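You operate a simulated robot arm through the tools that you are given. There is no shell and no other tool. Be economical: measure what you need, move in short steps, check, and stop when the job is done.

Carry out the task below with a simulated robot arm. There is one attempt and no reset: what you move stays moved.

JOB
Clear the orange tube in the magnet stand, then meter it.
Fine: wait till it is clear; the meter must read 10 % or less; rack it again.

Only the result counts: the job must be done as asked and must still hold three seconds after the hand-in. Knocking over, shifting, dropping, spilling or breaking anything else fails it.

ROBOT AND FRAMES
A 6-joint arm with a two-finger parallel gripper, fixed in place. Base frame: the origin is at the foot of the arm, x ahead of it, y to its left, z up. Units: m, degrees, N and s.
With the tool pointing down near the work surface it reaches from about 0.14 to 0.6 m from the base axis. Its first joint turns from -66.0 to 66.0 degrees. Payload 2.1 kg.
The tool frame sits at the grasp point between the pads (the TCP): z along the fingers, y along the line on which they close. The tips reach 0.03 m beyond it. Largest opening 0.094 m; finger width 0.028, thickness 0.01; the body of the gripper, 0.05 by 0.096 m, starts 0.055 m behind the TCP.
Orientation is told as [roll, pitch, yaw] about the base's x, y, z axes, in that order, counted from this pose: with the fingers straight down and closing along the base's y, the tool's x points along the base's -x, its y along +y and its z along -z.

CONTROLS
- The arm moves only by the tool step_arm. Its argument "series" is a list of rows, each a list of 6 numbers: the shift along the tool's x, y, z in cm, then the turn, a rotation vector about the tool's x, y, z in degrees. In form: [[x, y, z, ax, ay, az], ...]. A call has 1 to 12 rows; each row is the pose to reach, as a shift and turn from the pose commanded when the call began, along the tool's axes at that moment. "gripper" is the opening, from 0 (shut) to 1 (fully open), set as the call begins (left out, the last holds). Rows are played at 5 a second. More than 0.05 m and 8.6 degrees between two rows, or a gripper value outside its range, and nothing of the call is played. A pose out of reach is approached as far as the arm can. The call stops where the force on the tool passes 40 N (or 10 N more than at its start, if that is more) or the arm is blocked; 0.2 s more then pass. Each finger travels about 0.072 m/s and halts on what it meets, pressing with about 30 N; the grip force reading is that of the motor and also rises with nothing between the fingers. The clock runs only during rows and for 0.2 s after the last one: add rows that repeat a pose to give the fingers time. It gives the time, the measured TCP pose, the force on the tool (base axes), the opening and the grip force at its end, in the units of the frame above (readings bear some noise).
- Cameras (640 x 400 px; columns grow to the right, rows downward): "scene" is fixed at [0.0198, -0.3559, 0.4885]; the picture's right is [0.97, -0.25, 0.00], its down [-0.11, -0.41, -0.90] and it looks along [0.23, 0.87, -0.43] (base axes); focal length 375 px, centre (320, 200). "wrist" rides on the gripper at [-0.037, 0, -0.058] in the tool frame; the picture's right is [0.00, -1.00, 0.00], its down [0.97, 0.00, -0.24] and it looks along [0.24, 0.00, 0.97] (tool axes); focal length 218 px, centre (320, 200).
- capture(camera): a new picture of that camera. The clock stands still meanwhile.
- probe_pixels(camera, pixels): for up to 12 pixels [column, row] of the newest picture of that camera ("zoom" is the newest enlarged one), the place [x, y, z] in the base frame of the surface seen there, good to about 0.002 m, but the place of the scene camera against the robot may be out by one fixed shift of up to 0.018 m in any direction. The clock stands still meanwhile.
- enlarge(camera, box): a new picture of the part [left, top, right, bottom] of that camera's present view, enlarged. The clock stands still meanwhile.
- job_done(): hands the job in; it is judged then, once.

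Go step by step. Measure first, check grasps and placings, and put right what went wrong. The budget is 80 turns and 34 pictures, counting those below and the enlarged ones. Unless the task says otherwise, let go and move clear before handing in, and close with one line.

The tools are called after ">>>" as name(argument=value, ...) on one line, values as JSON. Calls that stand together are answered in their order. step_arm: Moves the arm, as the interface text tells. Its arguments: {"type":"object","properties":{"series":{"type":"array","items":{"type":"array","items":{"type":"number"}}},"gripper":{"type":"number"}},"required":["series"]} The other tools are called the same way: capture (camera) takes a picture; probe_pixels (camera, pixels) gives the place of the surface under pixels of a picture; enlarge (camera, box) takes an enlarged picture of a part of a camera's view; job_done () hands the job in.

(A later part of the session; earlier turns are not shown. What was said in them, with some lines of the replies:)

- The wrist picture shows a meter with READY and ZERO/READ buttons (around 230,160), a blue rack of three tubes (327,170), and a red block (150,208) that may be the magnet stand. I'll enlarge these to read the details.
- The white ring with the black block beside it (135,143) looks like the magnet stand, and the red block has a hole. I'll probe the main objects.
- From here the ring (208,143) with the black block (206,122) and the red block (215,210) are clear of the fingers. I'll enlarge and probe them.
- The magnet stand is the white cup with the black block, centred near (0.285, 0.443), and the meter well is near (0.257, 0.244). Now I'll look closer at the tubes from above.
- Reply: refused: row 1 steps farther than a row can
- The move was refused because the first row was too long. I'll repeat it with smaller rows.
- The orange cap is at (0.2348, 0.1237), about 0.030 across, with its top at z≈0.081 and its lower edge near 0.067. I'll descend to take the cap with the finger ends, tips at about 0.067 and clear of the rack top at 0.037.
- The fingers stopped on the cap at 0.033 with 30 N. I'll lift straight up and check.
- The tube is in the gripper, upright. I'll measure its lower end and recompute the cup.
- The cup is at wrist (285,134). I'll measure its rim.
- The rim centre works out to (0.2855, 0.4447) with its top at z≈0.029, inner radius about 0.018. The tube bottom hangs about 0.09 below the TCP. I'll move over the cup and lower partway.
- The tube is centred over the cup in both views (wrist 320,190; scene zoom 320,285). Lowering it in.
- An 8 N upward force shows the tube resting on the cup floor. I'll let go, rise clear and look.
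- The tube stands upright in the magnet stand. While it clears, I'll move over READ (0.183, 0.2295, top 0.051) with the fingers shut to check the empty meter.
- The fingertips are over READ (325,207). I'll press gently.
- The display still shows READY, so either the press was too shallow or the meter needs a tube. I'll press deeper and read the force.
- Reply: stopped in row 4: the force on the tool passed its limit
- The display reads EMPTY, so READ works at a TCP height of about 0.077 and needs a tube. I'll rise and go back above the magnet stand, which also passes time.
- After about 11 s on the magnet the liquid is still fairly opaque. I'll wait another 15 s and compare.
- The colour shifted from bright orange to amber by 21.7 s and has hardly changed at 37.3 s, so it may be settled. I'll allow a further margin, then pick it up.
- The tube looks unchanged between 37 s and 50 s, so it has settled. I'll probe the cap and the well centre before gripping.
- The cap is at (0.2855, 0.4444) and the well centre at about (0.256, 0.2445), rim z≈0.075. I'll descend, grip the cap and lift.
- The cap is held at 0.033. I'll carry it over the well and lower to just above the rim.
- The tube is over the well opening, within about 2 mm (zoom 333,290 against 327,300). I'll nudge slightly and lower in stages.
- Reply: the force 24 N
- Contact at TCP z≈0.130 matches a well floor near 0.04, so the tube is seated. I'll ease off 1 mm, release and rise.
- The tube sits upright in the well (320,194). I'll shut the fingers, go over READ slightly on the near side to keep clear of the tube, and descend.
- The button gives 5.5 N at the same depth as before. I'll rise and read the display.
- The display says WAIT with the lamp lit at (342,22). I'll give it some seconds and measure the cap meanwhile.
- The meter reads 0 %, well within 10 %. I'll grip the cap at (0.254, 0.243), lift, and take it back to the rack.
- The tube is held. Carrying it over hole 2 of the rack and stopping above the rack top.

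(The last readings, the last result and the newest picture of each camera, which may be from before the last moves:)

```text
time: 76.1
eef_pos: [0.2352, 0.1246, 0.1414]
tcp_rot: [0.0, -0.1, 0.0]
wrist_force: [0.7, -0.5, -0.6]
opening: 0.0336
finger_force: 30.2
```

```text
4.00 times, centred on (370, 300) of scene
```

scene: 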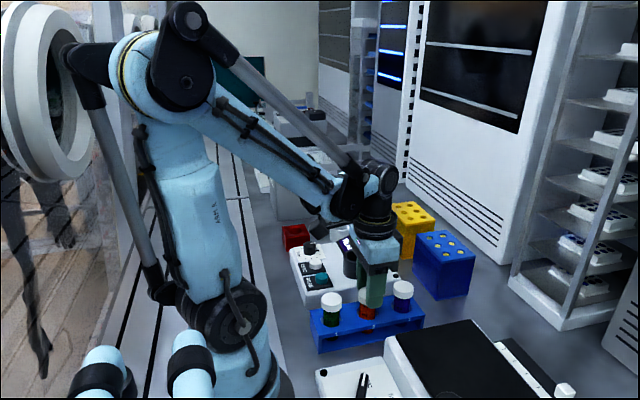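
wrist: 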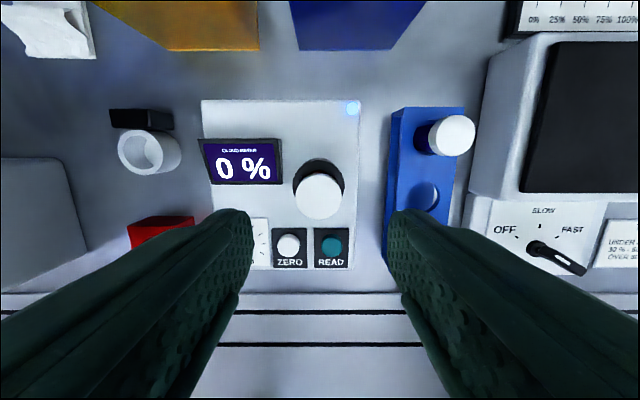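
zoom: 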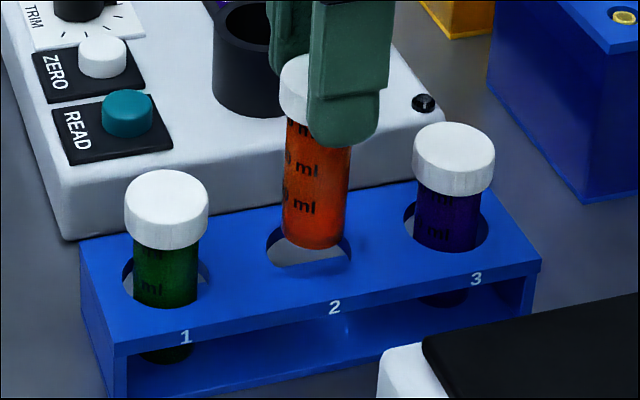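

The tube end (313,240) is centred over hole 2 (309,252). Lowering slowly to the seat, expected near TCP z 0.099.

>>> step_arm(series=[[0, 0, 1, 0, 0, 0], [0, 0, 2, 0, 0, 0], [0, 0, 3, 0, 0, 0], [0, 0, 3.8, 0, 0, 0], [0, 0, 4.1, 0, 0, 0], [0, 0, 4.1, 0, 0, 0]])

>>> step_arm(series=[[0, 0, 0.15, 0, 0, 0], [0, 0, 0.15, 0, 0, 0]])

```text
time: 77.5
eef_pos: [0.2364, 0.1233, 0.1021]
tcp_rot: [0.0, -0.1, 0.0]
wrist_force: [0.1, -0.6, -0.1]
opening: 0.0332
finger_force: 30.3
```

```text
time: 78.1
eef_pos: [0.2368, 0.1247, 0.101]
tcp_rot: [0.0, -0.2, 0.0]
wrist_force: [-0.2, 0.0, -0.2]
opening: 0.0331
finger_force: 30.0
```

No contact yet. Continuing in 1 mm steps.

>>> step_arm(series=[[0, 0, 0.1, 0, 0, 0], [0, 0, 0.1, 0, 0, 0]])

>>> step_arm(series=[[0, 0, 0.1, 0, 0, 0], [0, 0, 0.1, 0, 0, 0]])

```text
time: 78.7
eef_pos: [0.2352, 0.1235, 0.0988]
tcp_rot: [0.0, -0.2, -0.1]
wrist_force: [-0.5, -0.1, 0.2]
opening: 0.0334
finger_force: 29.8
```

```text
time: 79.3
eef_pos: [0.2369, 0.1232, 0.0987]
tcp_rot: [-0.1, -0.2, 0.0]
wrist_force: [0.1, 0.3, -0.6]
opening: 0.0334
finger_force: 29.3
```

>>> step_arm(series=[[0, 0, 0.1, 0, 0, 0], [0, 0, 0.1, 0, 0, 0]])

>>> step_arm(series=[[0, 0, 0.1, 0, 0, 0], [0, 0, 0.1, 0, 0, 0]])

```text
time: 79.9
eef_pos: [0.237, 0.1237, 0.097]
tcp_rot: [0.0, 0.0, 0.1]
wrist_force: [-0.9, -0.6, 0.2]
opening: 0.0333
finger_force: 30.0
```

```text
time: 80.5
eef_pos: [0.2359, 0.1236, 0.097]
tcp_rot: [0.1, -0.1, 0.0]
wrist_force: [0.0, -0.3, -1.0]
opening: 0.0332
finger_force: 29.7
```

There is still no contact. The well grip was a few mm lower on the cap, so the seat should come around 0.094–0.096; continuing.

>>> step_arm(series=[[0, 0, 0.1, 0, 0, 0], [0, 0, 0.1, 0, 0, 0]])

>>> step_arm(series=[[0, 0, 0.1, 0, 0, 0], [0, 0, 0.1, 0, 0, 0]])

```text
time: 81.1
eef_pos: [0.2365, 0.1231, 0.0945]
tcp_rot: [-0.1, -0.1, 0.0]
wrist_force: [0.5, 0.2, 0.3]
opening: 0.0333
finger_force: 29.5
```

```text
time: 81.7
eef_pos: [0.2379, 0.1235, 0.0939]
tcp_rot: [-0.1, -0.1, 0.0]
wrist_force: [-0.1, -0.4, 0.0]
opening: 0.0332
finger_force: 29.8
```

>>> step_arm(series=[[0, 0, 0.1, 0, 0, 0], [0, 0, 0.1, 0, 0, 0]])

>>> step_arm(series=[[0, 0, 0.1, 0, 0, 0], [0, 0, 0.1, 0, 0, 0]])

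>>> enlarge(camera="scene", box=[300, 250, 440, 350])

```text
time: 82.3
eef_pos: [0.2357, 0.1233, 0.0935]
tcp_rot: [0.0, -0.1, 0.0]
wrist_force: [-0.2, 0.6, -0.3]
opening: 0.0335
finger_force: 30.3
```

```text
time: 82.9
eef_pos: [0.2366, 0.1228, 0.0926]
tcp_rot: [0.0, 0.0, 0.1]
wrist_force: [-1.6, -1.3, 22.4]
opening: 0.0334
finger_force: 30.6
```

```text
4.00 times, centred on (370, 300) of scene
```

zoom: 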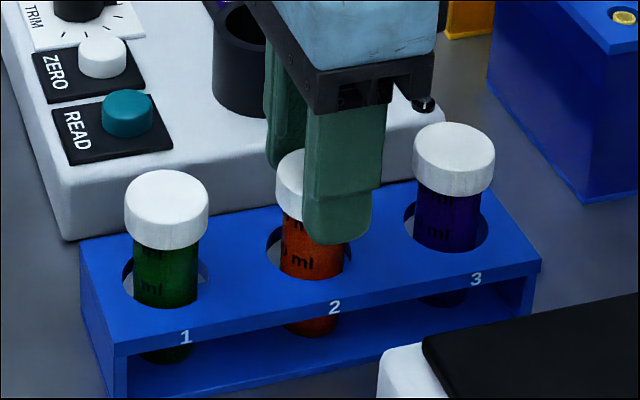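

The tube has seated in hole 2 (22 N contact, foot visible at zoom 312,328). I'll ease off, release, rise clear and check once more.

>>> step_arm(series=[[0, 0, -0.1, 0, 0, 0], [0, 0, -0.1, 0, 0, 0]])

>>> step_arm(series=[[0, 0, 0, 0, 0, 0], [0, 0, 0, 0, 0, 0], [0, 0, 0, 0, 0, 0], [0, 0, -2, 0, 0, 0], [0, 0, -5, 0, 0, 0], [0, 0, -9, 0, 0, 0], [0, 0, -13, 0, 0, 0], [0, 0, -16, 0, 0, 0]], gripper=0.6)

>>> capture(camera="scene")

```text
time: 83.5
eef_pos: [0.2354, 0.1243, 0.0934]
tcp_rot: [0.0, -0.1, -0.1]
wrist_force: [-0.2, 0.1, -0.8]
opening: 0.0331
finger_force: 30.4
```

```text
time: 85.3
eef_pos: [0.2361, 0.1236, 0.2538]
tcp_rot: [0.0, 0.1, 0.0]
wrist_force: [-0.4, -0.2, 0.9]
opening: 0.0565
finger_force: 0.0
```

```text
1 pictures are left
```

scene: 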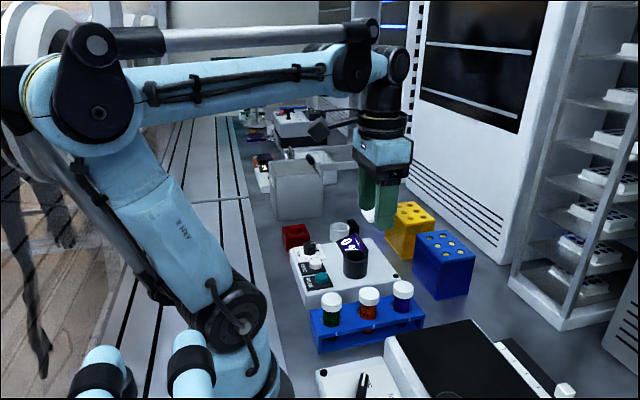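

The orange tube is upright in rack hole 2 (368,295), the other items look unmoved, and the gripper is clear. Handing in.

>>> job_done()

```text
The job is handed in.
```

I cleared the orange tube in the magnet stand for about 40 s; the meter then read 0 %, and the tube is back upright in rack hole 2.
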